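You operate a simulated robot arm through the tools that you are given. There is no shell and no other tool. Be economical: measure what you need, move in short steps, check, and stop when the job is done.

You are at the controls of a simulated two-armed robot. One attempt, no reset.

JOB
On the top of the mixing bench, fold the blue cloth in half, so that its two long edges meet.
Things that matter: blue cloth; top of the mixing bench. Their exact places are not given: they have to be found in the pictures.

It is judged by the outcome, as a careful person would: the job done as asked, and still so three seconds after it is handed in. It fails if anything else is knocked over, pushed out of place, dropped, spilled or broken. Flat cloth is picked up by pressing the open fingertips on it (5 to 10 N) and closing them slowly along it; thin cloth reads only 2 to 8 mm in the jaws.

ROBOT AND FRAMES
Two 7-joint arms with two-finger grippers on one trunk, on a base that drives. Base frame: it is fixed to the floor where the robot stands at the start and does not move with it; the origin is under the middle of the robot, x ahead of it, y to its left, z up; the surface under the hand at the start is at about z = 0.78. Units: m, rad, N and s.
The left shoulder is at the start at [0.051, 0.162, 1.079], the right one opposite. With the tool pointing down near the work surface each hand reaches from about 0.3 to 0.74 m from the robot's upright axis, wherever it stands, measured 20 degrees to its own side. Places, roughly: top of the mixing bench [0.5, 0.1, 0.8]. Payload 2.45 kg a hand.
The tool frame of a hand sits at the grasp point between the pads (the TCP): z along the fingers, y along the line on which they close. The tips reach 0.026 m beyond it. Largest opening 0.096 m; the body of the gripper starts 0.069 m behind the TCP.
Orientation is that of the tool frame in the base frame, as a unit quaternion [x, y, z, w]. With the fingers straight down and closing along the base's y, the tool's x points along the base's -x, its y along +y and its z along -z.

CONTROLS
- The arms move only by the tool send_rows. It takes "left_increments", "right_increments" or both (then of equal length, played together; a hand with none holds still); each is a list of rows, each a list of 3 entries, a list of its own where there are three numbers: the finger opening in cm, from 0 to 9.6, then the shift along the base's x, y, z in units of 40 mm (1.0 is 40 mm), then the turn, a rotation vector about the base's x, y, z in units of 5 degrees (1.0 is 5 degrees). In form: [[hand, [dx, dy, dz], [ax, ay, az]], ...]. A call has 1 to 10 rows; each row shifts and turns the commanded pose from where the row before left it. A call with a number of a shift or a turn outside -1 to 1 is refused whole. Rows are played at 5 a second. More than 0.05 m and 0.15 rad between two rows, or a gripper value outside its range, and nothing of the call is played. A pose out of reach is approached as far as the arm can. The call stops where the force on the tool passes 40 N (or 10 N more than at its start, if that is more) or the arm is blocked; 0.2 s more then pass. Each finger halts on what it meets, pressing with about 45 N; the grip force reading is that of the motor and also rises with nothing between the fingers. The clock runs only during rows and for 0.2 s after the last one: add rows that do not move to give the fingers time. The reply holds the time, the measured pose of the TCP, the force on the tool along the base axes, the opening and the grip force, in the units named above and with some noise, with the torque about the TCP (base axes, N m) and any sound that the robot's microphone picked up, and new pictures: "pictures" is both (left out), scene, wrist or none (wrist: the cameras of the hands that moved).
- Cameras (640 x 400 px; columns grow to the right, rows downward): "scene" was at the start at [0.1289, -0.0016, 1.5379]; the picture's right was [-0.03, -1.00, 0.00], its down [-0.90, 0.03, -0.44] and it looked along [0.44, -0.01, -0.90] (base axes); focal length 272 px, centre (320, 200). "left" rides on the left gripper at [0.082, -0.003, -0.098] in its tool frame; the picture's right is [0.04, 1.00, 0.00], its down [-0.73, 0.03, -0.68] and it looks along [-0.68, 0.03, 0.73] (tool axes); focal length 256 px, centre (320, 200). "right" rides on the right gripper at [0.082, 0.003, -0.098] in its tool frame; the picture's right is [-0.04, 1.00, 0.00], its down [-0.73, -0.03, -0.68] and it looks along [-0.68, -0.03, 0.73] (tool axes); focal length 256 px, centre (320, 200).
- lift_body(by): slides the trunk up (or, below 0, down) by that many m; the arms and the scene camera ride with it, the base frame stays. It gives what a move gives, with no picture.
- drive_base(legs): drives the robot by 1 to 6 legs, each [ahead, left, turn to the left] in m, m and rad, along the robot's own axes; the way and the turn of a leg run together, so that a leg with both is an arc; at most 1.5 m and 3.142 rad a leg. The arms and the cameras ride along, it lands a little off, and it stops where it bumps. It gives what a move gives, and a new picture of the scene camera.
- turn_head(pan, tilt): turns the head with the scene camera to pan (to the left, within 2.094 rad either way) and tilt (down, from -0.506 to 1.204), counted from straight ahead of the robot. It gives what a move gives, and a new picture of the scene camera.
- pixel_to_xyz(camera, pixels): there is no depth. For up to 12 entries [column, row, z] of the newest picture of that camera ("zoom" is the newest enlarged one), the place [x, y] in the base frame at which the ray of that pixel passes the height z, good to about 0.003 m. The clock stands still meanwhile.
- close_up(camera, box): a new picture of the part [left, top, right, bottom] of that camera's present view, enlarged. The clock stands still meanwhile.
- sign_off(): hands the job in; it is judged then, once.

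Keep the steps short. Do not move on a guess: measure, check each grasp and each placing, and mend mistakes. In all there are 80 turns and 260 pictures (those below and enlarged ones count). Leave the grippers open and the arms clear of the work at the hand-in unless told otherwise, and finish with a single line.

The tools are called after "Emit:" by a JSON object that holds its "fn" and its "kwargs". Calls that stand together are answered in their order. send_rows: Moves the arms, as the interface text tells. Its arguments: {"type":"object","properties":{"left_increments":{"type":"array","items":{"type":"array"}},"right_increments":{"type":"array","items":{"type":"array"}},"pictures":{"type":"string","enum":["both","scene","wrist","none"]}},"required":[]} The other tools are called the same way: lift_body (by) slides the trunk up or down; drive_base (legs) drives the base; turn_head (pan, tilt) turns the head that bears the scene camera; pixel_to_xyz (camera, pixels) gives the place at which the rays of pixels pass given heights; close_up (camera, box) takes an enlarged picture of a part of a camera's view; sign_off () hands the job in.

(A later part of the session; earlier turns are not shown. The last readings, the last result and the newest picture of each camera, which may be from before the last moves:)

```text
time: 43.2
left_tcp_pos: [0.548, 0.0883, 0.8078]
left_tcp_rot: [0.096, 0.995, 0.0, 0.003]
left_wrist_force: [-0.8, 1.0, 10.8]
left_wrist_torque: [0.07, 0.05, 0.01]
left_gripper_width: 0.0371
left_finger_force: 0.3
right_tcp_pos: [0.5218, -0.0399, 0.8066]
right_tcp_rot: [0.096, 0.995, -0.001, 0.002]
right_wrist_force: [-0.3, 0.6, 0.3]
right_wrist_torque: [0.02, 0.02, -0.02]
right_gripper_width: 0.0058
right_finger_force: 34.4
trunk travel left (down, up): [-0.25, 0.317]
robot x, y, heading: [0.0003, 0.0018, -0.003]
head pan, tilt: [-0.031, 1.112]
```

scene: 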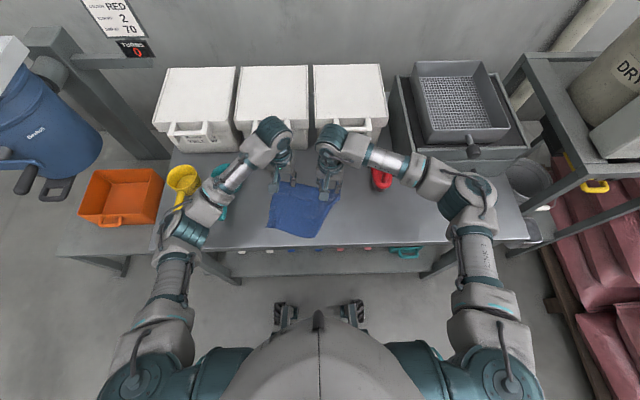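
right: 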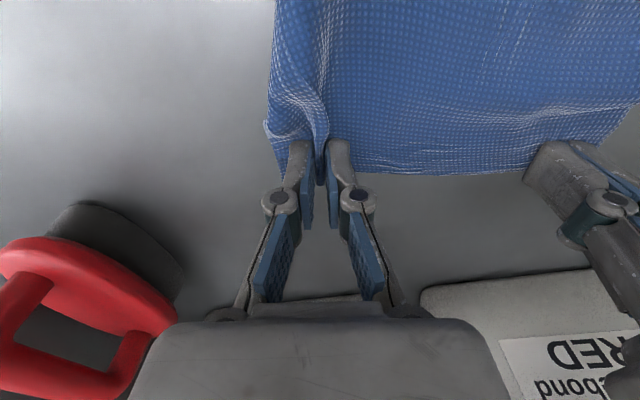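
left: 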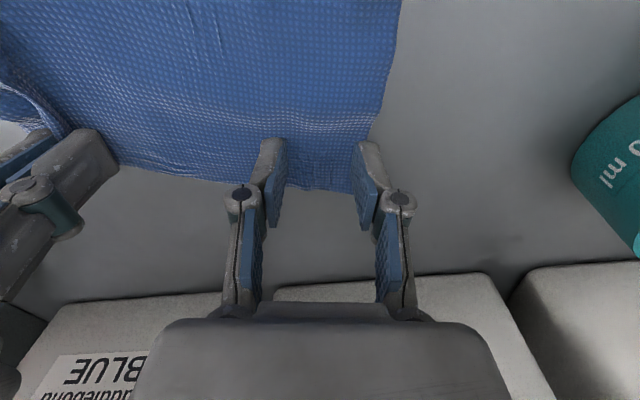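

The outer finger now lies just at the side edge. I'll raise, shift 10 mm inward, and press again.

Emit:
{"fn": "send_rows", "kwargs": {"left_increments": [[3.6, [0, 0, 0.2], [0, 0, 0]], [3.6, [-0.05, -0.25, 0], [0, 0, 0]], [3.6, [0, 0, -0.16], [0, 0, 0]], [3.6, [0, 0, -0.04], [0, 0, 0]], [3.3, [0, 0, -0.01], [0, 0, 0]], [3.0, [0, 0, 0], [0, 0, 0]], [2.7, [0, 0, 0], [0, 0, 0]], [2.4, [0, 0, 0], [0, 0, 0]], [2.1, [0, 0, 0], [0, 0, 0]], [1.8, [0, 0, 0], [0, 0, 0]]], "pictures": "wrist"}}

```text
time: 45.4
left_tcp_pos: [0.5455, 0.078, 0.8067]
left_tcp_rot: [0.096, 0.995, 0.0, 0.003]
left_wrist_force: [0.8, -2.2, 22.9]
left_wrist_torque: [-0.28, 0.08, 0.0]
left_gripper_width: 0.0183
left_finger_force: 0.1
right_tcp_pos: [0.5203, -0.0389, 0.8079]
right_tcp_rot: [0.096, 0.995, 0.0, 0.001]
right_wrist_force: [0.7, 4.9, 0.3]
right_wrist_torque: [0.11, -0.02, 0.03]
right_gripper_width: 0.0057
right_finger_force: 34.0
trunk travel left (down, up): [-0.25, 0.317]
robot x, y, heading: [0.0017, -0.0001, -0.0]
head pan, tilt: [-0.031, 1.112]
```

left: 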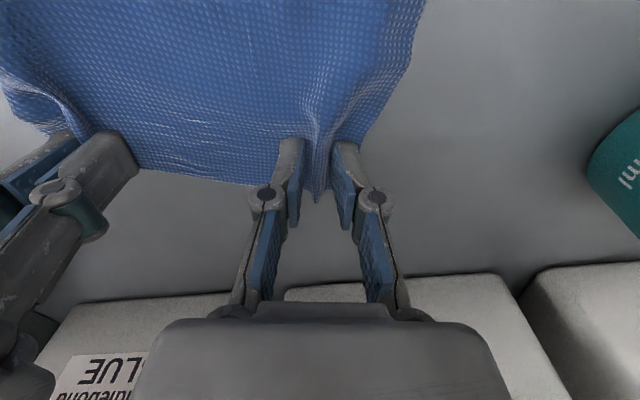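

A good ridge stands between the left fingers. I'll ease up slightly while closing fully, then bring the hands 4 mm closer to keep slack.

Emit:
{"fn": "send_rows", "kwargs": {"left_increments": [[1.5, [0, 0, 0.015], [0, 0, 0]], [1.2, [0, 0, 0], [0, 0, 0]], [0.9, [0, 0, 0], [0, 0, 0]], [0.6, [0, 0, 0], [0, 0, 0]], [0.3, [0, 0, 0], [0, 0, 0]], [0, [0, 0, 0], [0, 0, 0]], [0, [0, 0, 0], [0, 0, 0]], [0, [-0.01, -0.1, 0.1], [0, 0, 0]]], "right_increments": [[0, [0, 0, 0], [0, 0, 0]], [0, [0, 0, 0], [0, 0, 0]], [0, [0, 0, 0], [0, 0, 0]], [0, [0, 0, 0], [0, 0, 0]], [0, [0, 0, 0], [0, 0, 0]], [0, [0, 0, 0], [0, 0, 0]], [0, [0, 0, 0], [0, 0, 0]], [0, [0.01, 0.15, 0.1], [0, 0, 0]]], "pictures": "wrist"}}

```text
time: 47.2
left_tcp_pos: [0.5457, 0.0762, 0.8075]
left_tcp_rot: [0.096, 0.995, 0.0, -0.001]
left_wrist_force: [-0.3, -0.7, -1.8]
left_wrist_torque: [0.01, 0.02, 0.03]
left_gripper_width: 0.0039
left_finger_force: 28.0
right_tcp_pos: [0.521, -0.0333, 0.8097]
right_tcp_rot: [0.096, 0.995, -0.001, 0.001]
right_wrist_force: [0.2, 0.0, 0.7]
right_wrist_torque: [-0.02, -0.03, 0.0]
right_gripper_width: 0.0056
right_finger_force: 33.9
trunk travel left (down, up): [-0.25, 0.317]
robot x, y, heading: [0.0014, 0.0009, 0.003]
head pan, tilt: [-0.031, 1.112]
```

right: 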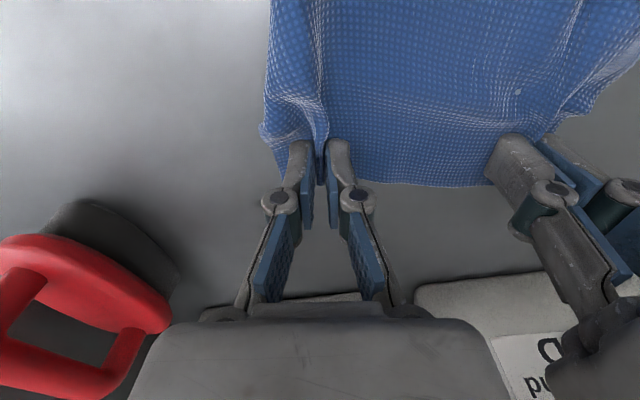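
left: 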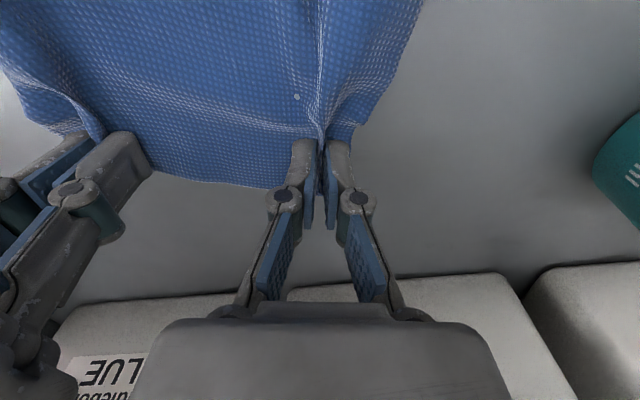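

Both jaws hold (3.9 mm and 5.6 mm) with no tension between them. Now I lift and move toward the robot until the cloth hangs clear.

Emit:
{"fn": "send_rows", "kwargs": {"left_increments": [[0, [-0.1, 0, 0.5], [0, 0, 0]], [0, [-0.15, 0, 0.5], [0, 0, 0]], [0, [-0.2, 0, 0.5], [0, 0, 0]], [0, [-0.2, 0, 0.5], [0, 0, 0]], [0, [-0.2, 0, 0.5], [0, 0, 0]], [0, [-0.2, 0, 0.5], [0, 0, 0]], [0, [-0.2, 0, 0.5], [0, 0, 0]], [0, [0, 0, 0.5], [0, 0, 0]], [0, [0, 0, 0.4], [0, 0, 0]], [0, [0, 0, 0], [0, 0, 0]]], "right_increments": [[0, [-0.1, 0, 0.5], [0, 0, 0]], [0, [-0.15, 0, 0.5], [0, 0, 0]], [0, [-0.2, 0, 0.5], [0, 0, 0]], [0, [-0.2, 0, 0.5], [0, 0, 0]], [0, [-0.2, 0, 0.5], [0, 0, 0]], [0, [-0.2, 0, 0.5], [0, 0, 0]], [0, [-0.2, 0, 0.5], [0, 0, 0]], [0, [0, 0, 0.5], [0, 0, 0]], [0, [0, 0, 0.4], [0, 0, 0]], [0, [0, 0, 0], [0, 0, 0]]], "pictures": "wrist"}}

Emit:
{"fn": "close_up", "kwargs": {"camera": "scene", "box": [220, 130, 380, 230]}}

```text
time: 49.4
left_tcp_pos: [0.4984, 0.0742, 0.9852]
left_tcp_rot: [0.096, 0.995, 0.0, 0.0]
left_wrist_force: [0.1, -1.7, -1.6]
left_wrist_torque: [0.0, -0.01, 0.0]
left_gripper_width: 0.0049
left_finger_force: 34.3
right_tcp_pos: [0.4727, -0.0335, 0.9869]
right_tcp_rot: [0.095, 0.995, 0.0, 0.001]
right_wrist_force: [0.3, 2.0, -0.1]
right_wrist_torque: [0.01, -0.02, 0.02]
right_gripper_width: 0.0056
right_finger_force: 34.2
trunk travel left (down, up): [-0.25, 0.317]
robot x, y, heading: [-0.002, 0.0028, 0.002]
head pan, tilt: [-0.031, 1.112]
```

right: 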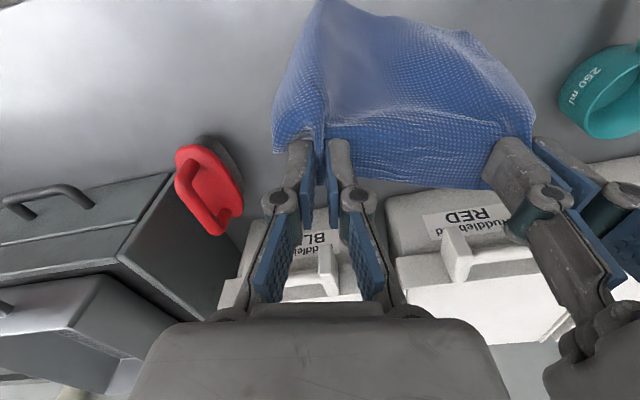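
left: 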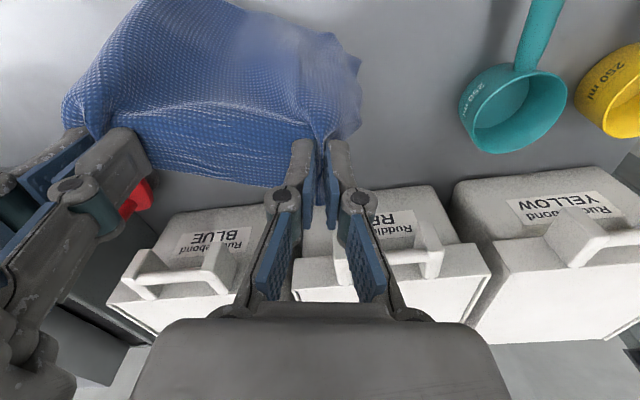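

```text
4.00 times, centred on (300, 180) of scene
```

zoom: 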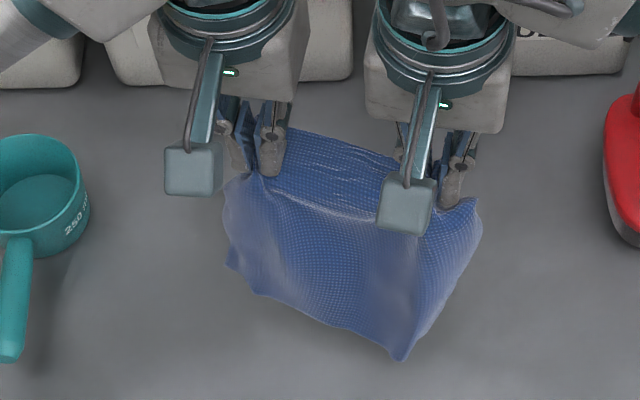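

The cloth hangs from both hands. I'll triangulate the lowest tip, zoom (402,360), against the right camera to see whether the tucked corner has dropped free.

Emit:
{"fn": "pixel_to_xyz", "kwargs": {"camera": "zoom", "pixels": [[402, 360, 0.79], [402, 360, 0.82], [402, 360, 0.85], [228, 265, 0.82], [228, 265, 0.85], [228, 265, 0.88], [480, 200, 0.96], [480, 200, 0.93], [260, 295, 0.82]]}}

Emit:
{"fn": "pixel_to_xyz", "kwargs": {"camera": "right", "pixels": [[320, 1, 0.79], [320, 1, 0.82], [320, 1, 0.85], [275, 125, 0.93], [275, 125, 0.9]]}}

Emit:
{"fn": "pixel_to_xyz", "kwargs": {"camera": "left", "pixels": [[358, 70, 0.82], [358, 70, 0.85], [358, 70, 0.88], [150, 1, 0.82], [150, 1, 0.85], [332, 40, 0.82]]}}

Emit:
{"fn": "close_up", "kwargs": {"camera": "right", "box": [240, 0, 560, 200]}}

```text
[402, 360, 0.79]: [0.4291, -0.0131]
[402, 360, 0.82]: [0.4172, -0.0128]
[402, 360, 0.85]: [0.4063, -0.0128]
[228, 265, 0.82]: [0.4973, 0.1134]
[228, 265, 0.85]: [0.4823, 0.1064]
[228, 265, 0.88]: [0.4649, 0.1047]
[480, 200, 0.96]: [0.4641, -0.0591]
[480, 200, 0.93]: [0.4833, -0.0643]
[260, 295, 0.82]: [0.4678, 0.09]
```

```text
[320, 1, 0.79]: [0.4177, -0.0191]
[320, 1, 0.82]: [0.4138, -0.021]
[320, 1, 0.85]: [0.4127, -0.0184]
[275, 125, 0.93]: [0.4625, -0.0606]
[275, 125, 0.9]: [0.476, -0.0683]
```

```text
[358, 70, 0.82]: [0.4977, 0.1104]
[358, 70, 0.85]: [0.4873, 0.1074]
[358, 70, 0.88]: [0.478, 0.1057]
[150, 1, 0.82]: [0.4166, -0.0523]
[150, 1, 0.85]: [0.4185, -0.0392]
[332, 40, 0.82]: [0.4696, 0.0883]
```

```text
2.00 times, centred on (400, 100) of right
```

zoom: 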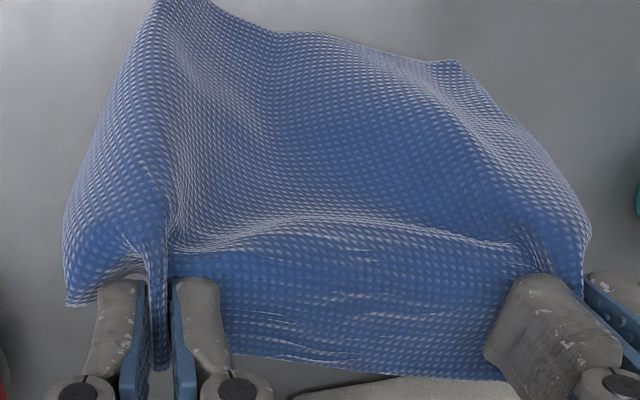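

The lower right is still gathered inward. I'll spread the hands about 1 cm each to take up the slack, give a small shake along x, and look again.

Emit:
{"fn": "send_rows", "kwargs": {"left_increments": [[0, [0.03, 0.15, 0.3], [0, 0, 0]], [0, [0.01, 0.06, 0.3], [0, 0, 0]], [0, [0.6, 0, 0], [0, 0, 0]], [0, [-0.8, 0, 0], [0, 0, 0]], [0, [0.8, 0, 0.2], [0, 0, 0]], [0, [-0.8, 0, -0.2], [0, 0, 0]], [0, [0.2, 0, 0], [0, 0, 0]], [0, [0, 0, 0], [0, 0, 0]], [0, [0, 0, 0], [0, 0, 0]], [0, [0, 0, 0], [0, 0, 0]]], "right_increments": [[0, [-0.03, -0.15, 0.3], [0, 0, 0]], [0, [-0.01, -0.06, 0.3], [0, 0, 0]], [0, [0.6, 0, 0], [0, 0, 0]], [0, [-0.8, 0, 0], [0, 0, 0]], [0, [0.8, 0, 0.2], [0, 0, 0]], [0, [-0.8, 0, -0.2], [0, 0, 0]], [0, [0.2, 0, 0], [0, 0, 0]], [0, [0, 0, 0], [0, 0, 0]], [0, [0, 0, 0], [0, 0, 0]], [0, [0, 0, 0], [0, 0, 0]]], "pictures": "wrist"}}

Emit:
{"fn": "close_up", "kwargs": {"camera": "scene", "box": [220, 130, 380, 230]}}

```text
time: 51.6
left_tcp_pos: [0.497, 0.081, 1.0106]
left_tcp_rot: [0.095, 0.995, -0.001, 0.001]
left_wrist_force: [-4.4, -23.7, 0.6]
left_wrist_torque: [-0.59, 0.17, -0.11]
left_gripper_width: 0.0032
left_finger_force: 32.3
right_tcp_pos: [0.4705, -0.0423, 1.0105]
right_tcp_rot: [0.096, 0.995, 0.002, 0.001]
right_wrist_force: [5.9, 23.6, -1.0]
right_wrist_torque: [0.64, -0.13, 0.18]
right_gripper_width: 0.0027
right_finger_force: 31.7
trunk travel left (down, up): [-0.25, 0.317]
robot x, y, heading: [0.0004, 0.0012, -0.002]
head pan, tilt: [-0.031, 1.112]
```

right: 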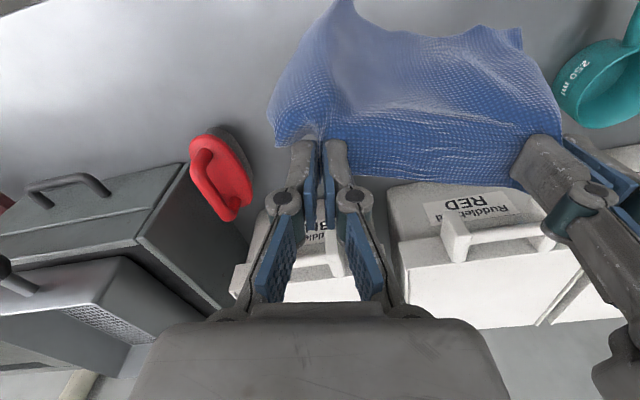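
left: 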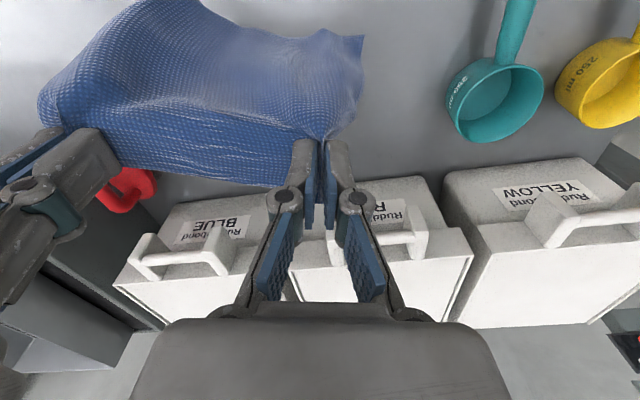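

```text
4.00 times, centred on (300, 180) of scene
```

zoom: 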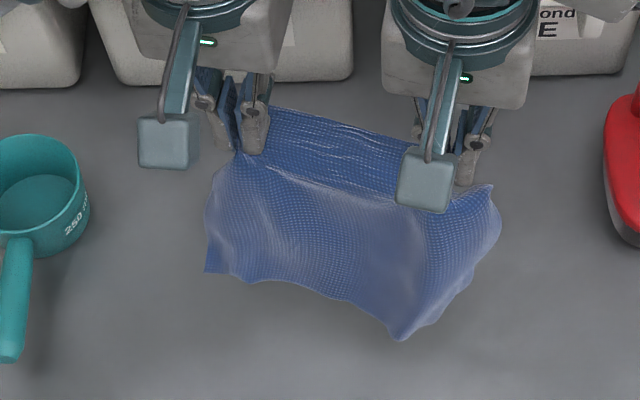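

Tension is 23 N, so I'll back off at once. The lower right corner still looks tucked behind. My plan is to turn the cloth over: carry it far, let the bottom touch, then draw the hands toward the robot so it trails out with the tucked corner on top and visible.

Emit:
{"fn": "send_rows", "kwargs": {"left_increments": [[0, [0, -0.13, 0], [0, 0, 0]], [0, [0.6, 0, 0], [0, 0, 0]], [0, [0.6, 0, 0], [0, 0, 0]], [0, [0.6, 0, 0], [0, 0, 0]], [0, [0.5, 0, -0.3], [0, 0, 0]], [0, [0.1, 0, -0.5], [0, 0, 0]], [0, [0, 0, -0.5], [0, 0, 0]], [0, [0, 0, -0.5], [0, 0, 0]], [0, [0, 0, -0.3], [0, 0, 0]], [0, [0, 0, 0], [0, 0, 0]]], "right_increments": [[0, [0, 0.13, 0], [0, 0, 0]], [0, [0.6, 0, 0], [0, 0, 0]], [0, [0.6, 0, 0], [0, 0, 0]], [0, [0.6, 0, 0], [0, 0, 0]], [0, [0.5, 0, -0.3], [0, 0, 0]], [0, [0.1, 0, -0.5], [0, 0, 0]], [0, [0, 0, -0.5], [0, 0, 0]], [0, [0, 0, -0.5], [0, 0, 0]], [0, [0, 0, -0.3], [0, 0, 0]], [0, [0, 0, 0], [0, 0, 0]]], "pictures": "wrist"}}

Emit:
{"fn": "close_up", "kwargs": {"camera": "scene", "box": [220, 110, 380, 210]}}

```text
time: 53.8
left_tcp_pos: [0.5922, 0.0769, 0.9249]
left_tcp_rot: [0.096, 0.995, 0.0, 0.001]
left_wrist_force: [-0.7, -0.7, 1.7]
left_wrist_torque: [-0.05, -0.03, -0.02]
left_gripper_width: 0.0036
left_finger_force: 30.0
right_tcp_pos: [0.5665, -0.0362, 0.9255]
right_tcp_rot: [0.096, 0.995, 0.0, 0.001]
right_wrist_force: [0.5, 1.6, 0.5]
right_wrist_torque: [0.04, -0.06, -0.01]
right_gripper_width: 0.0009
right_finger_force: 27.7
trunk travel left (down, up): [-0.25, 0.317]
robot x, y, heading: [-0.0001, -0.0007, -0.002]
head pan, tilt: [-0.031, 1.112]
```

right: 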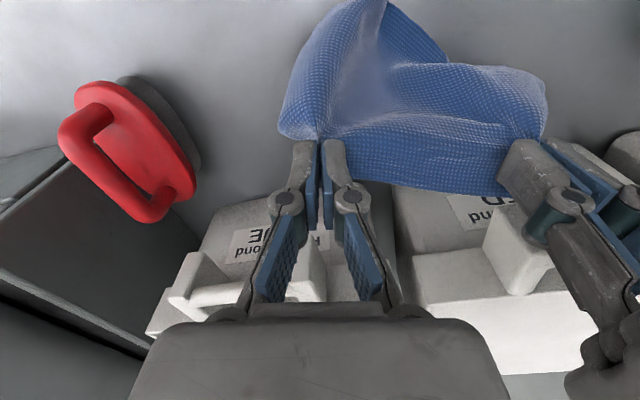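
left: 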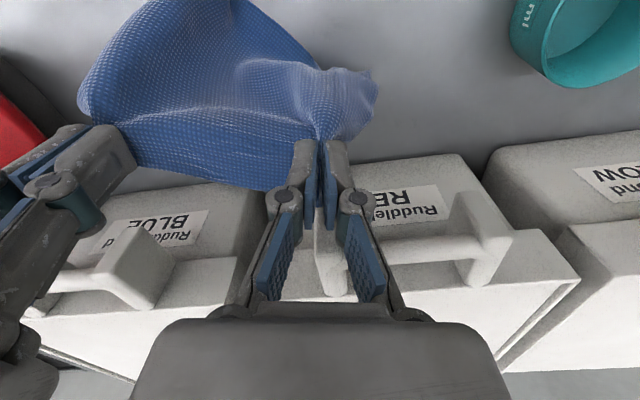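

```text
4.00 times, centred on (300, 160) of scene
```

zoom: 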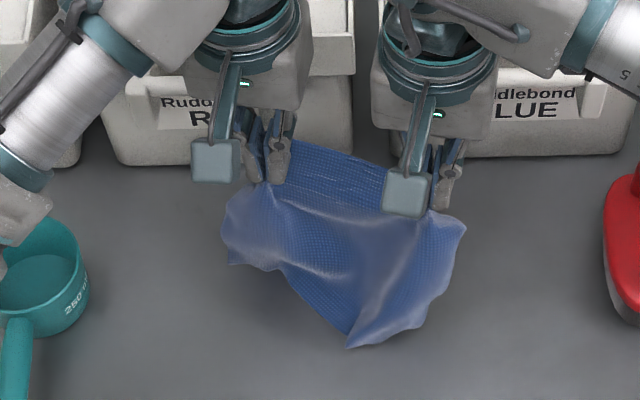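

The bottom is touching or close to it. Now I draw the hands toward the robot while lowering.

Emit:
{"fn": "send_rows", "kwargs": {"left_increments": [[0, [0, 0, -0.5], [0, 0, 0]], [0, [-0.2, 0, -0.4], [0, 0, 0]], [0, [-0.5, 0, -0.3], [0, 0, 0]], [0, [-0.6, 0, -0.2], [0, 0, 0]], [0, [-0.6, 0, -0.2], [0, 0, 0]], [0, [-0.6, 0, -0.2], [0, 0, 0]], [0, [-0.6, 0, -0.2], [0, 0, 0]], [0, [-0.6, 0, -0.2], [0, 0, 0]], [0, [-0.5, 0, -0.2], [0, 0, 0]], [0, [0, 0, 0], [0, 0, 0]]], "right_increments": [[0, [0, 0, -0.5], [0, 0, 0]], [0, [-0.2, 0, -0.4], [0, 0, 0]], [0, [-0.5, 0, -0.3], [0, 0, 0]], [0, [-0.6, 0, -0.2], [0, 0, 0]], [0, [-0.6, 0, -0.2], [0, 0, 0]], [0, [-0.6, 0, -0.2], [0, 0, 0]], [0, [-0.6, 0, -0.2], [0, 0, 0]], [0, [-0.6, 0, -0.2], [0, 0, 0]], [0, [-0.5, 0, -0.2], [0, 0, 0]], [0, [0, 0, 0], [0, 0, 0]]], "pictures": "wrist"}}

Emit:
{"fn": "close_up", "kwargs": {"camera": "scene", "box": [220, 140, 380, 240]}}

```text
time: 56.0
left_tcp_pos: [0.4234, 0.0768, 0.8274]
left_tcp_rot: [0.095, 0.995, 0.0, 0.001]
left_wrist_force: [-0.4, -0.8, 0.4]
left_wrist_torque: [0.01, 0.05, -0.01]
left_gripper_width: 0.002
left_finger_force: 29.2
right_tcp_pos: [0.3978, -0.0372, 0.8311]
right_tcp_rot: [0.096, 0.995, -0.001, 0.0]
right_wrist_force: [0.2, 0.4, 0.4]
right_wrist_torque: [0.01, -0.02, 0.01]
right_gripper_width: 0.0029
right_finger_force: 30.4
trunk travel left (down, up): [-0.25, 0.317]
robot x, y, heading: [0.0006, 0.0015, -0.001]
head pan, tilt: [-0.031, 1.112]
```

right: 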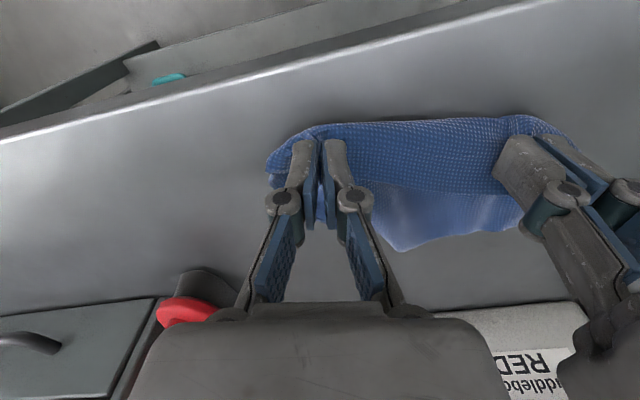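
left: 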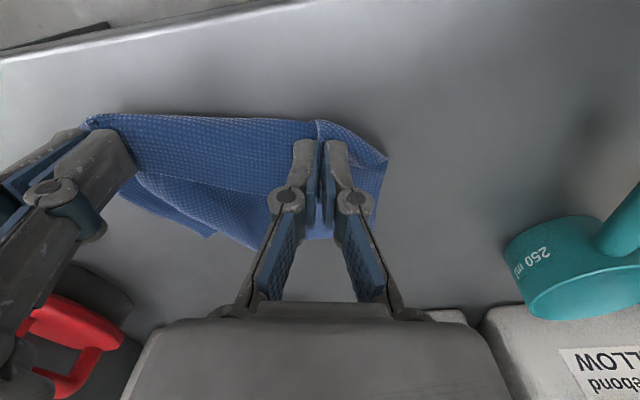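

```text
4.00 times, centred on (300, 190) of scene
```

zoom: 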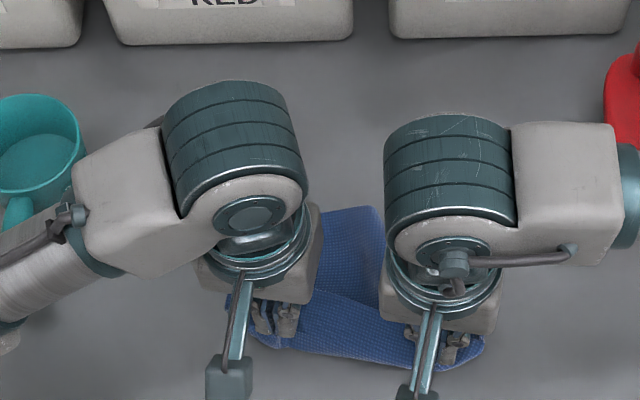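

The cloth is turned over with the free edge now on the far side. I'll lower the held edge to the bench, release, clear the hands and inspect.

Emit:
{"fn": "send_rows", "kwargs": {"left_increments": [[0, [-0.2, 0, -0.3], [0, 0, 0]], [0, [-0.2, 0, -0.1], [0, 0, 0]], [0.8, [0, 0, 0], [0, 0, 0]], [1.6, [0, 0, 0], [0, 0, 0]], [2.0, [0, 0, 0.4], [0, 0, 0]], [2.0, [0, 0, 0.9], [0, 0, 0]], [2.0, [0, 0.5, 0.8], [0, 0, 0]], [2, [0, 0.9, 0.3], [0, 0, 0]], [2, [0, 0.9, 0], [0, 0, 0]], [2, [0, 0.9, 0], [0, 0, 0]]], "right_increments": [[0, [-0.2, 0, -0.3], [0, 0, 0]], [0, [-0.2, 0, -0.15], [0, 0, 0]], [0.8, [0, 0, 0], [0, 0, 0]], [1.6, [0, 0, 0], [0, 0, 0]], [2.0, [0, 0, 0.4], [0, 0, 0]], [2.0, [0, 0, 0.9], [0, 0, 0]], [2.0, [0, -0.5, 0.8], [0, 0, 0]], [2, [0, -0.9, 0.3], [0, 0, 0]], [2, [0, -0.9, 0], [0, 0, 0]], [2, [0, -0.9, 0], [0, 0, 0]]], "pictures": "none"}}

Emit:
{"fn": "close_up", "kwargs": {"camera": "scene", "box": [220, 150, 380, 250]}}

```text
time: 58.2
left_tcp_pos: [0.4088, 0.204, 0.9105]
left_tcp_rot: [0.096, 0.995, 0.0, 0.002]
left_wrist_force: [-0.5, -0.2, -0.4]
left_wrist_torque: [0.01, -0.04, 0.01]
left_gripper_width: 0.0198
left_finger_force: 0.1
right_tcp_pos: [0.3818, -0.1645, 0.9072]
right_tcp_rot: [0.094, 0.996, 0.0, 0.002]
right_wrist_force: [-1.0, 0.4, 0.4]
right_wrist_torque: [0.02, -0.03, 0.02]
right_gripper_width: 0.0202
right_finger_force: 0.1
trunk travel left (down, up): [-0.25, 0.317]
robot x, y, heading: [0.0011, 0.0001, -0.001]
head pan, tilt: [-0.031, 1.112]
```

```text
4.00 times, centred on (300, 200) of scene
```

zoom: 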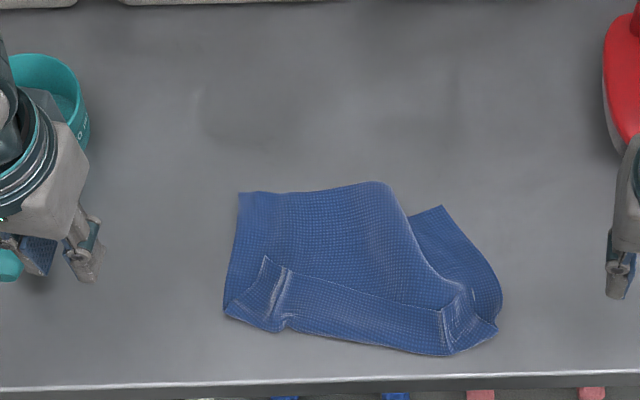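

This is a clear view. The held edge lies on top as a narrow hem at the near side, pointing away, which is the right start for the fold. The loose NR corner is visible at (440,205) with a pleat beside it. I'll measure, then pin the body and drag that corner right.

Emit:
{"fn": "pixel_to_xyz", "kwargs": {"camera": "zoom", "pixels": [[240, 193, 0.78], [375, 183, 0.785], [440, 205, 0.78], [500, 295, 0.78], [497, 330, 0.78], [450, 355, 0.78], [225, 310, 0.78], [275, 332, 0.78], [265, 257, 0.785], [440, 310, 0.785], [340, 220, 0.783], [438, 228, 0.78]]}}

Emit:
{"fn": "close_up", "kwargs": {"camera": "scene", "box": [270, 185, 350, 245]}}

```text
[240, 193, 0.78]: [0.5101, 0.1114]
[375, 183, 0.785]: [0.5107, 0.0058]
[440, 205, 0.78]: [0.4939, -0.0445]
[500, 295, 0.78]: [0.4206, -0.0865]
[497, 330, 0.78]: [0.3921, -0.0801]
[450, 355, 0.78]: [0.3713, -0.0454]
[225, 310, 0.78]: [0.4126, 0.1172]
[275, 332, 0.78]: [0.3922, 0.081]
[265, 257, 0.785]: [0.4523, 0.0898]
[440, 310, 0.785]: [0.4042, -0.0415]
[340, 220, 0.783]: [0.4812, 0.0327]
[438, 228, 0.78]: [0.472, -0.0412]
```

```text
6.67 times, centred on (310, 215) of scene
```

zoom: 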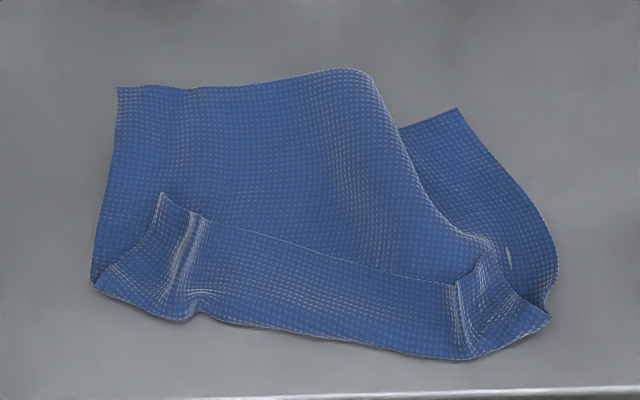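

I'll hover both hands: left pin at (0.485,0.05), right at (0.474,-0.049).

Emit:
{"fn": "send_rows", "kwargs": {"left_increments": [[1.2, [0.38, -0.77, 0], [0, 0, 0]], [1.2, [0.38, -0.77, 0], [0, 0, 0]], [1.2, [0.38, -0.77, 0], [0, 0, 0]], [1.2, [0.38, -0.77, 0], [0, 0, 0]], [1.2, [0.38, -0.77, 0], [0, 0, 0]], [1.2, [0, 0, -0.8], [0, 0, 0]], [1.2, [0, 0, -0.8], [0, 0, 0]], [1.2, [0, 0, -0.8], [0, 0, 0]], [1.2, [0, 0, -0.1], [0, 0, 0]]], "right_increments": [[1.2, [0.575, 0.72, 0], [0, 0, 0]], [1.2, [0.575, 0.72, 0], [0, 0, 0]], [1.2, [0.575, 0.72, 0], [0, 0, 0]], [1.2, [0.575, 0.72, 0], [0, 0, 0]], [1.2, [0, 0, -0.4], [0, 0, 0]], [1.2, [0, 0, -0.6], [0, 0, 0]], [1.2, [0, 0, -0.6], [0, 0, 0]], [1.2, [0, 0, -0.6], [0, 0, 0]], [1.2, [0, 0, -0.22], [0, 0, 0]]], "pictures": "wrist"}}

```text
time: 60.2
left_tcp_pos: [0.4852, 0.0506, 0.8075]
left_tcp_rot: [0.096, 0.995, 0.0, 0.002]
left_wrist_force: [-0.5, -1.2, 0.1]
left_wrist_torque: [0.01, 0.0, -0.01]
left_gripper_width: 0.0118
left_finger_force: 0.2
right_tcp_pos: [0.473, -0.0488, 0.8118]
right_tcp_rot: [0.095, 0.995, 0.0, 0.001]
right_wrist_force: [0.1, 0.9, 0.7]
right_wrist_torque: [0.0, 0.03, -0.01]
right_gripper_width: 0.0119
right_finger_force: 0.1
trunk travel left (down, up): [-0.25, 0.317]
robot x, y, heading: [-0.002, 0.0021, 0.002]
head pan, tilt: [-0.031, 1.112]
```

right: 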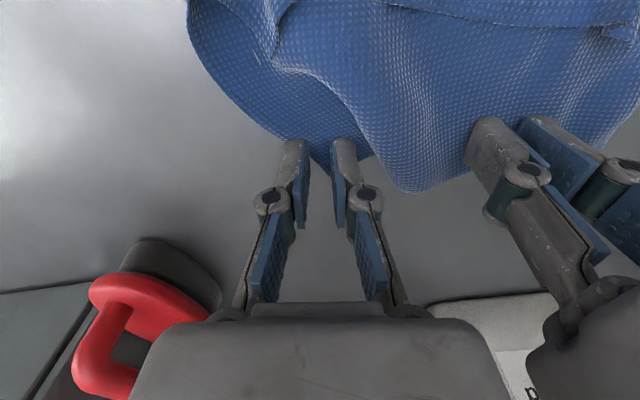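
left: 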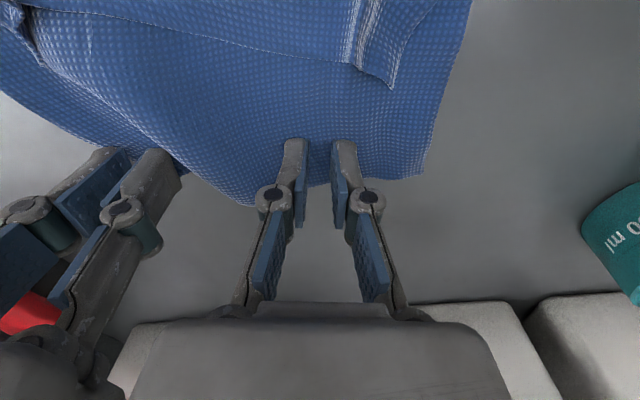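

The right tips are over the NR corner. I'll shift 5 mm inward, press both, and drag right 6 cm.

Emit:
{"fn": "send_rows", "kwargs": {"left_increments": [[1.2, [0, 0, -0.05], [0, 0, 0]], [1.2, [0, 0, 0], [0, 0, 0]], [1.2, [0, 0, 0], [0, 0, 0]], [1.2, [0, 0, 0], [0, 0, 0]], [1.2, [0, 0, 0], [0, 0, 0]], [1.2, [0, 0, 0], [0, 0, 0]], [1.2, [0, 0, 0], [0, 0, 0]]], "right_increments": [[1.2, [-0.12, 0, -0.07], [0, 0, 0]], [1.2, [0, 0, -0.1], [0, 0, 0]], [1.2, [0, -0.3, 0], [0, 0, 0]], [1.2, [0, -0.3, 0], [0, 0, 0]], [1.2, [0, -0.3, 0], [0, 0, 0]], [1.2, [0.05, -0.3, 0], [0, 0, 0]], [1.2, [0.05, -0.3, 0], [0, 0, 0]]], "pictures": "wrist"}}

```text
time: 61.8
left_tcp_pos: [0.4835, 0.0508, 0.8076]
left_tcp_rot: [0.095, 0.995, 0.0, 0.002]
left_wrist_force: [-0.2, -0.5, 0.3]
left_wrist_torque: [-0.04, -0.01, 0.01]
left_gripper_width: 0.0121
left_finger_force: 0.0
right_tcp_pos: [0.4728, -0.1102, 0.8075]
right_tcp_rot: [0.096, 0.995, 0.001, 0.004]
right_wrist_force: [-1.5, 4.2, 25.8]
right_wrist_torque: [0.35, -0.04, 0.02]
right_gripper_width: 0.0123
right_finger_force: 0.1
trunk travel left (down, up): [-0.25, 0.317]
robot x, y, heading: [0.0016, -0.0009, -0.006]
head pan, tilt: [-0.031, 1.112]
```

right: 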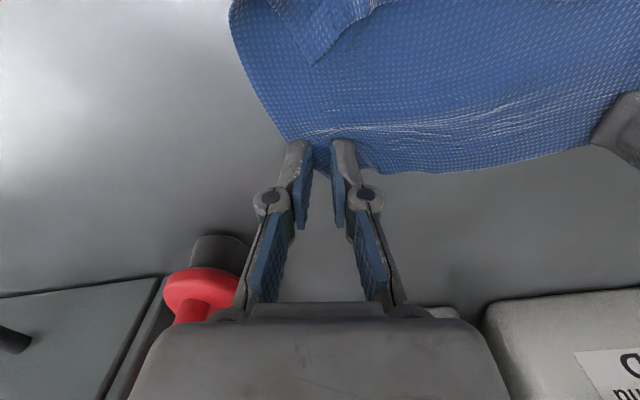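
left: 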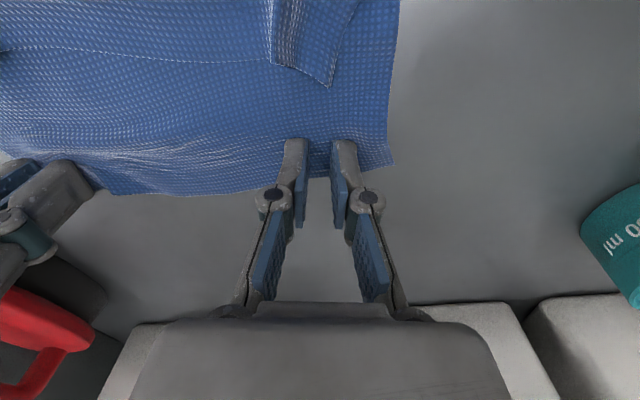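

The pleat is gone and the free far edge is straight. I'll lift both hands clear and look.

Emit:
{"fn": "send_rows", "kwargs": {"left_increments": [[1.2, [0, 0, 0.4], [0, 0, 0]], [1.2, [0, 0, 0.9], [0, 0, 0]], [1.2, [-0.5, 0.7, 0.5], [0, 0, 0]], [1.2, [-0.6, 0.8, 0], [0, 0, 0]], [1.2, [-0.5, 0.8, 0], [0, 0, 0]], [1.2, [0, 0.8, 0], [0, 0, 0]]], "right_increments": [[1.2, [0, 0, 0.4], [0, 0, 0]], [1.2, [0, 0, 0.9], [0, 0, 0]], [1.2, [-0.7, 0, 0.5], [0, 0, 0]], [1.2, [-0.8, -0.3, 0], [0, 0, 0]], [1.2, [-0.6, -0.6, 0], [0, 0, 0]], [1.2, [0, -0.8, 0], [0, 0, 0]]], "pictures": "none"}}

Emit:
{"fn": "close_up", "kwargs": {"camera": "scene", "box": [240, 165, 368, 245]}}

```text
time: 63.2
left_tcp_pos: [0.4203, 0.1755, 0.879]
left_tcp_rot: [0.096, 0.995, 0.0, 0.002]
left_wrist_force: [0.3, 0.8, 0.7]
left_wrist_torque: [-0.01, 0.03, -0.01]
left_gripper_width: 0.0119
left_finger_force: 0.0
right_tcp_pos: [0.3893, -0.1774, 0.8796]
right_tcp_rot: [0.097, 0.995, 0.0, 0.002]
right_wrist_force: [0.8, -0.9, -0.8]
right_wrist_torque: [0.05, 0.0, 0.0]
right_gripper_width: 0.0119
right_finger_force: 0.1
trunk travel left (down, up): [-0.25, 0.317]
robot x, y, heading: [0.0024, 0.0016, -0.0]
head pan, tilt: [-0.031, 1.112]
```

```text
5.00 times, centred on (304, 205) of scene
```

zoom: 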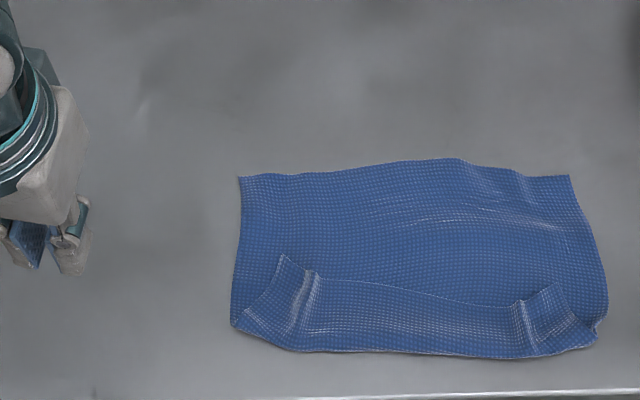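

Excellent: the lower layer is full width, and the hem lies on top with two standing ridges from my earlier pinches, at (306,298) and (525,320). I can grip those ridges directly and carry the hem to the far edge. Measuring now.

Emit:
{"fn": "pixel_to_xyz", "kwargs": {"camera": "zoom", "pixels": [[240, 178, 0.78], [570, 177, 0.78], [283, 255, 0.785], [552, 287, 0.785], [318, 272, 0.787], [290, 338, 0.785], [518, 302, 0.787], [532, 348, 0.785], [450, 158, 0.78], [330, 170, 0.78], [420, 292, 0.785], [234, 325, 0.78]]}}

Emit:
{"fn": "close_up", "kwargs": {"camera": "scene", "box": [284, 205, 364, 245]}}

```text
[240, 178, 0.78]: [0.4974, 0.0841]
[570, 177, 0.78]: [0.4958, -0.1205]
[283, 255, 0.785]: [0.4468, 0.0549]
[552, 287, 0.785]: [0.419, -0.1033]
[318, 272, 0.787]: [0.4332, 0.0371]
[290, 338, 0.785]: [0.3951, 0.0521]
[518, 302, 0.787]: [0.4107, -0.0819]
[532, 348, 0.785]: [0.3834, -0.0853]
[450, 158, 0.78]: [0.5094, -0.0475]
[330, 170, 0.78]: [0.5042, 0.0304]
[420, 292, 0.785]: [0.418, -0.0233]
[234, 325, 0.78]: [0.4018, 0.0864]
```

```text
8.00 times, centred on (324, 225) of scene
```

zoom: 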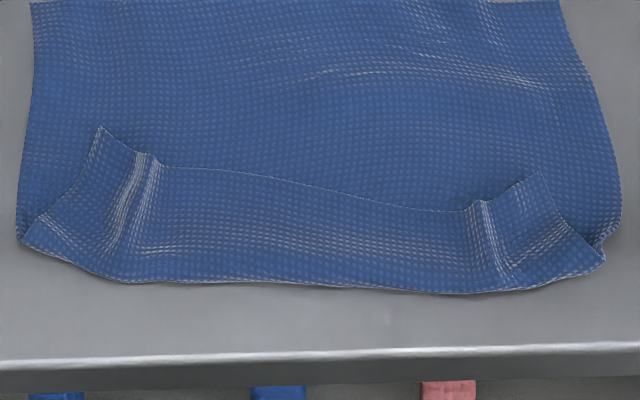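

I'll hover over both ridges, turning each hand to align with its ridge, open 2.4 cm.

Emit:
{"fn": "send_rows", "kwargs": {"left_increments": [[2.4, [0.03, -0.845, 0], [0, 0, -0.4]], [2.4, [0.03, -0.845, 0], [0, 0, -0.4]], [2.4, [0.03, -0.845, 0], [0, 0, -0.4]], [2.4, [0.02, -0.845, 0], [0, 0, -0.4]], [2.4, [0, 0, -0.8], [0, 0, 0]], [2.4, [0, 0, -0.75], [0, 0, 0]], [2.4, [0, 0, 0], [0, 0, 0]]], "right_increments": [[2.4, [0.1, 0.79, 0], [0, 0, 0.8]], [2.4, [0.1, 0.79, 0], [0, 0, 0.8]], [2.4, [0.11, 0.79, 0], [0, 0, 0.8]], [2.4, [0, 0, 0], [0, 0, 0.6]], [2.4, [0, 0, -0.8], [0, 0, 0]], [2.4, [0, 0, -0.77], [0, 0, 0]], [2.4, [0, 0, 0], [0, 0, 0]]], "pictures": "wrist"}}

```text
time: 64.8
left_tcp_pos: [0.4257, 0.0382, 0.8183]
left_tcp_rot: [0.166, 0.986, -0.001, 0.002]
left_wrist_force: [0.2, 0.4, 0.2]
left_wrist_torque: [0.03, -0.02, -0.01]
left_gripper_width: 0.0238
left_finger_force: 0.1
right_tcp_pos: [0.4014, -0.0798, 0.8166]
right_tcp_rot: [-0.036, 0.999, -0.001, 0.002]
right_wrist_force: [-0.4, 0.0, 0.0]
right_wrist_torque: [-0.02, 0.0, -0.02]
right_gripper_width: 0.0242
right_finger_force: 0.0
trunk travel left (down, up): [-0.25, 0.317]
robot x, y, heading: [0.0028, -0.0013, -0.002]
head pan, tilt: [-0.031, 1.112]
```

right: 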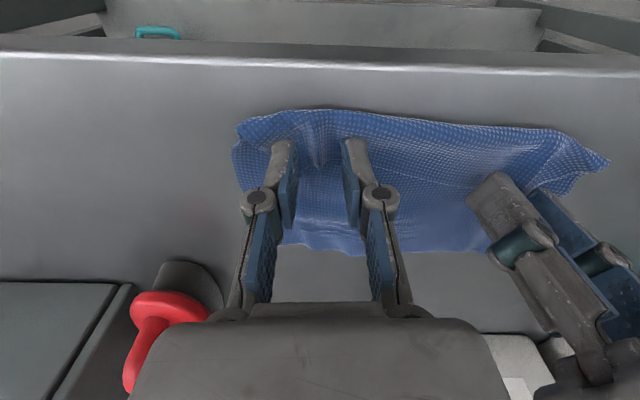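
left: 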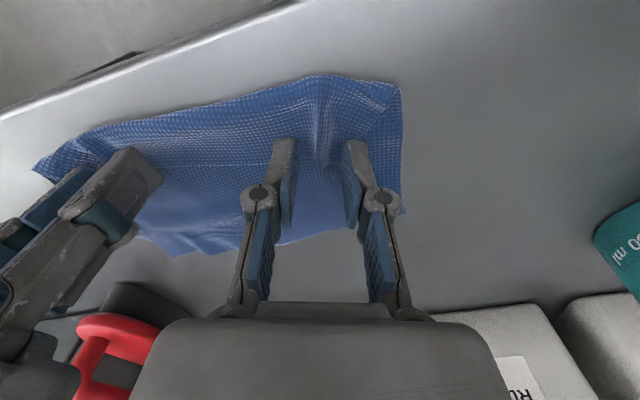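

Both ridges are centred between the fingers. I lower to light contact.

Emit:
{"fn": "send_rows", "kwargs": {"left_increments": [[2.4, [0, 0, -0.15], [0, 0, 0]], [2.4, [0, 0, -0.1], [0, 0, 0]], [2.4, [0, 0, 0], [0, 0, 0]]], "right_increments": [[2.4, [0, 0, -0.12], [0, 0, 0]], [2.4, [0, 0, -0.09], [0, 0, 0]], [2.4, [0, 0, 0], [0, 0, 0]]], "pictures": "none"}}

```text
time: 65.6
left_tcp_pos: [0.4242, 0.0397, 0.8084]
left_tcp_rot: [0.165, 0.986, -0.001, 0.002]
left_wrist_force: [0.1, -1.0, 0.7]
left_wrist_torque: [0.01, 0.04, -0.02]
left_gripper_width: 0.0238
left_finger_force: 0.1
right_tcp_pos: [0.4031, -0.0814, 0.8087]
right_tcp_rot: [-0.035, 0.999, 0.001, 0.003]
right_wrist_force: [1.2, 1.0, 11.8]
right_wrist_torque: [-0.01, 0.01, 0.04]
right_gripper_width: 0.0246
right_finger_force: 0.4
trunk travel left (down, up): [-0.25, 0.317]
robot x, y, heading: [-0.0015, 0.0021, 0.002]
head pan, tilt: [-0.031, 1.112]
```

Left 0.7 N and right 12 N. I'll adjust both slightly and close slowly to 1.2 cm.

Emit:
{"fn": "send_rows", "kwargs": {"left_increments": [[2.4, [0, 0, -0.04], [0, 0, 0]], [2.1, [0, 0, 0], [0, 0, 0]], [1.8, [0, 0, 0], [0, 0, 0]], [1.5, [0, 0, 0], [0, 0, 0]], [1.2, [0, 0, 0], [0, 0, 0]]], "right_increments": [[2.4, [0, 0, 0.015], [0, 0, 0]], [2.1, [0, 0, 0], [0, 0, 0]], [1.8, [0, 0, 0], [0, 0, 0]], [1.5, [0, 0, 0], [0, 0, 0]], [1.2, [0, 0, 0], [0, 0, 0]]], "pictures": "wrist"}}

```text
time: 66.8
left_tcp_pos: [0.4246, 0.038, 0.8071]
left_tcp_rot: [0.165, 0.986, 0.0, 0.003]
left_wrist_force: [1.0, -1.1, 15.5]
left_wrist_torque: [-0.05, -0.02, 0.0]
left_gripper_width: 0.0109
left_finger_force: 0.0
right_tcp_pos: [0.4012, -0.083, 0.8075]
right_tcp_rot: [-0.034, 0.999, 0.0, 0.002]
right_wrist_force: [0.7, 1.2, 8.0]
right_wrist_torque: [0.0, -0.01, -0.01]
right_gripper_width: 0.0107
right_finger_force: 0.0
trunk travel left (down, up): [-0.25, 0.317]
robot x, y, heading: [0.0036, 0.0027, 0.006]
head pan, tilt: [-0.031, 1.112]
```

right: 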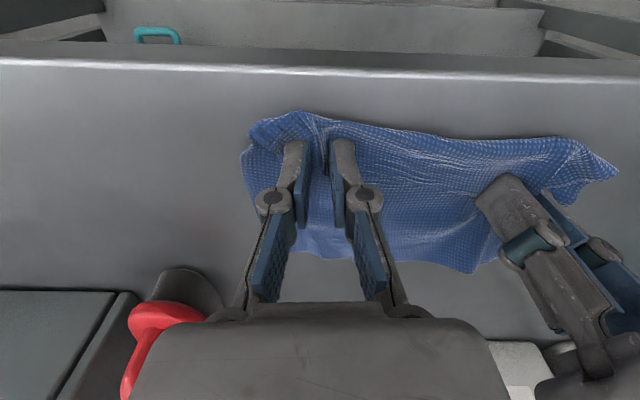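
left: 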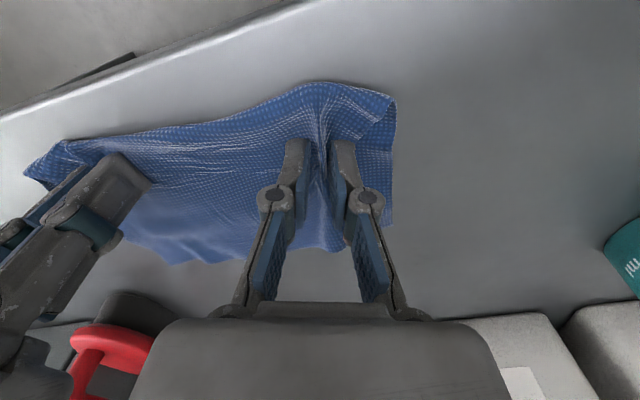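

Ridges are gathered in both. I'll close fully, then lift 1.5 cm with slight slack and check the readings.

Emit:
{"fn": "send_rows", "kwargs": {"left_increments": [[0.9, [0, 0, 0.02], [0, 0, 0]], [0.6, [0, 0, 0], [0, 0, 0]], [0.3, [0, 0, 0], [0, 0, 0]], [0, [0, 0, 0], [0, 0, 0]], [0, [0, 0, 0], [0, 0, 0]], [0, [0.05, -0.08, 0.2], [0, 0, 0]], [0, [0.1, 0, 0.3], [0, 0, 0]], [0, [0, 0, 0], [0, 0, 0]]], "right_increments": [[0.9, [0, 0, 0.01], [0, 0, 0]], [0.6, [0, 0, 0], [0, 0, 0]], [0.3, [0, 0, 0], [0, 0, 0]], [0, [0, 0, 0], [0, 0, 0]], [0, [0, 0, 0], [0, 0, 0]], [0, [0.05, 0.08, 0.2], [0, 0, 0]], [0, [0.1, 0, 0.3], [0, 0, 0]], [0, [0, 0, 0], [0, 0, 0]]], "pictures": "wrist"}}

Emit:
{"fn": "close_up", "kwargs": {"camera": "scene", "box": [250, 165, 378, 245]}}

```text
time: 68.6
left_tcp_pos: [0.4317, 0.036, 0.8283]
left_tcp_rot: [0.165, 0.986, -0.001, 0.0]
left_wrist_force: [-0.1, -2.7, -0.7]
left_wrist_torque: [-0.14, -0.01, 0.0]
left_gripper_width: 0.0039
left_finger_force: 30.0
right_tcp_pos: [0.4072, -0.0791, 0.8279]
right_tcp_rot: [-0.035, 0.999, 0.001, 0.001]
right_wrist_force: [1.2, 3.7, 1.8]
right_wrist_torque: [0.1, -0.03, 0.0]
right_gripper_width: 0.0013
right_finger_force: 32.3
trunk travel left (down, up): [-0.25, 0.317]
robot x, y, heading: [-0.0013, 0.001, 0.001]
head pan, tilt: [-0.031, 1.112]
```

right: 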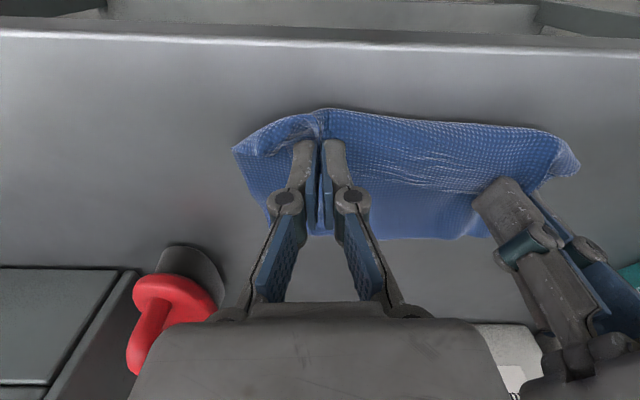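
left: 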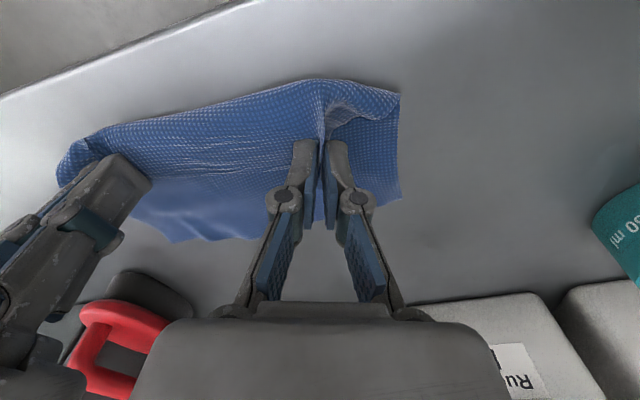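

```text
5.00 times, centred on (314, 205) of scene
```

zoom: 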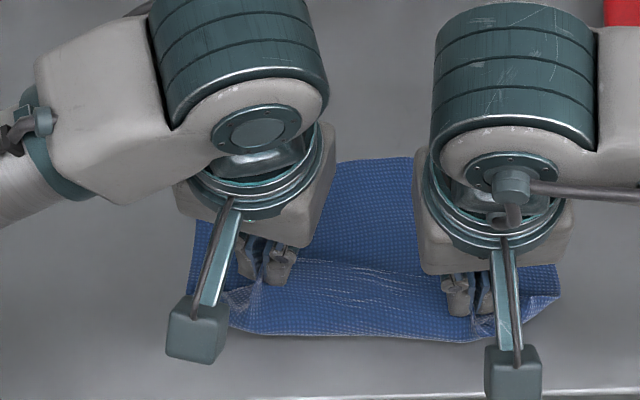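

Both hold (3.9 mm and 1.3 mm readings, little tension). I'll measure where the free far edge lies now.

Emit:
{"fn": "pixel_to_xyz", "kwargs": {"camera": "left", "pixels": [[400, 197, 0.78], [175, 242, 0.78], [245, 239, 0.78], [398, 95, 0.785], [372, 203, 0.78]]}}

Emit:
{"fn": "pixel_to_xyz", "kwargs": {"camera": "right", "pixels": [[460, 238, 0.78], [375, 238, 0.78], [488, 236, 0.78], [270, 215, 0.78], [235, 152, 0.79]]}}

Emit:
{"fn": "pixel_to_xyz", "kwargs": {"camera": "zoom", "pixels": [[340, 165, 0.78], [410, 157, 0.78], [555, 265, 0.78], [196, 225, 0.78]]}}

```text
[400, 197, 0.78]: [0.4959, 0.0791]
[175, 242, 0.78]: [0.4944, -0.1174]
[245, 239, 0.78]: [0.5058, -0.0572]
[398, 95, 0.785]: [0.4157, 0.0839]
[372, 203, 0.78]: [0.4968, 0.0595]
```

```text
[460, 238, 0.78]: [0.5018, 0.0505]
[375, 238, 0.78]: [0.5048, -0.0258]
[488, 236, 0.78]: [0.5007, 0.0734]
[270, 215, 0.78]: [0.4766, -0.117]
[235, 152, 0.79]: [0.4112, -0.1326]
```

```text
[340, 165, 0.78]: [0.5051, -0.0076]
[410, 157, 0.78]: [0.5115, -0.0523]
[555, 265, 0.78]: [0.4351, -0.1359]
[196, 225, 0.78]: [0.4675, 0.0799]
```

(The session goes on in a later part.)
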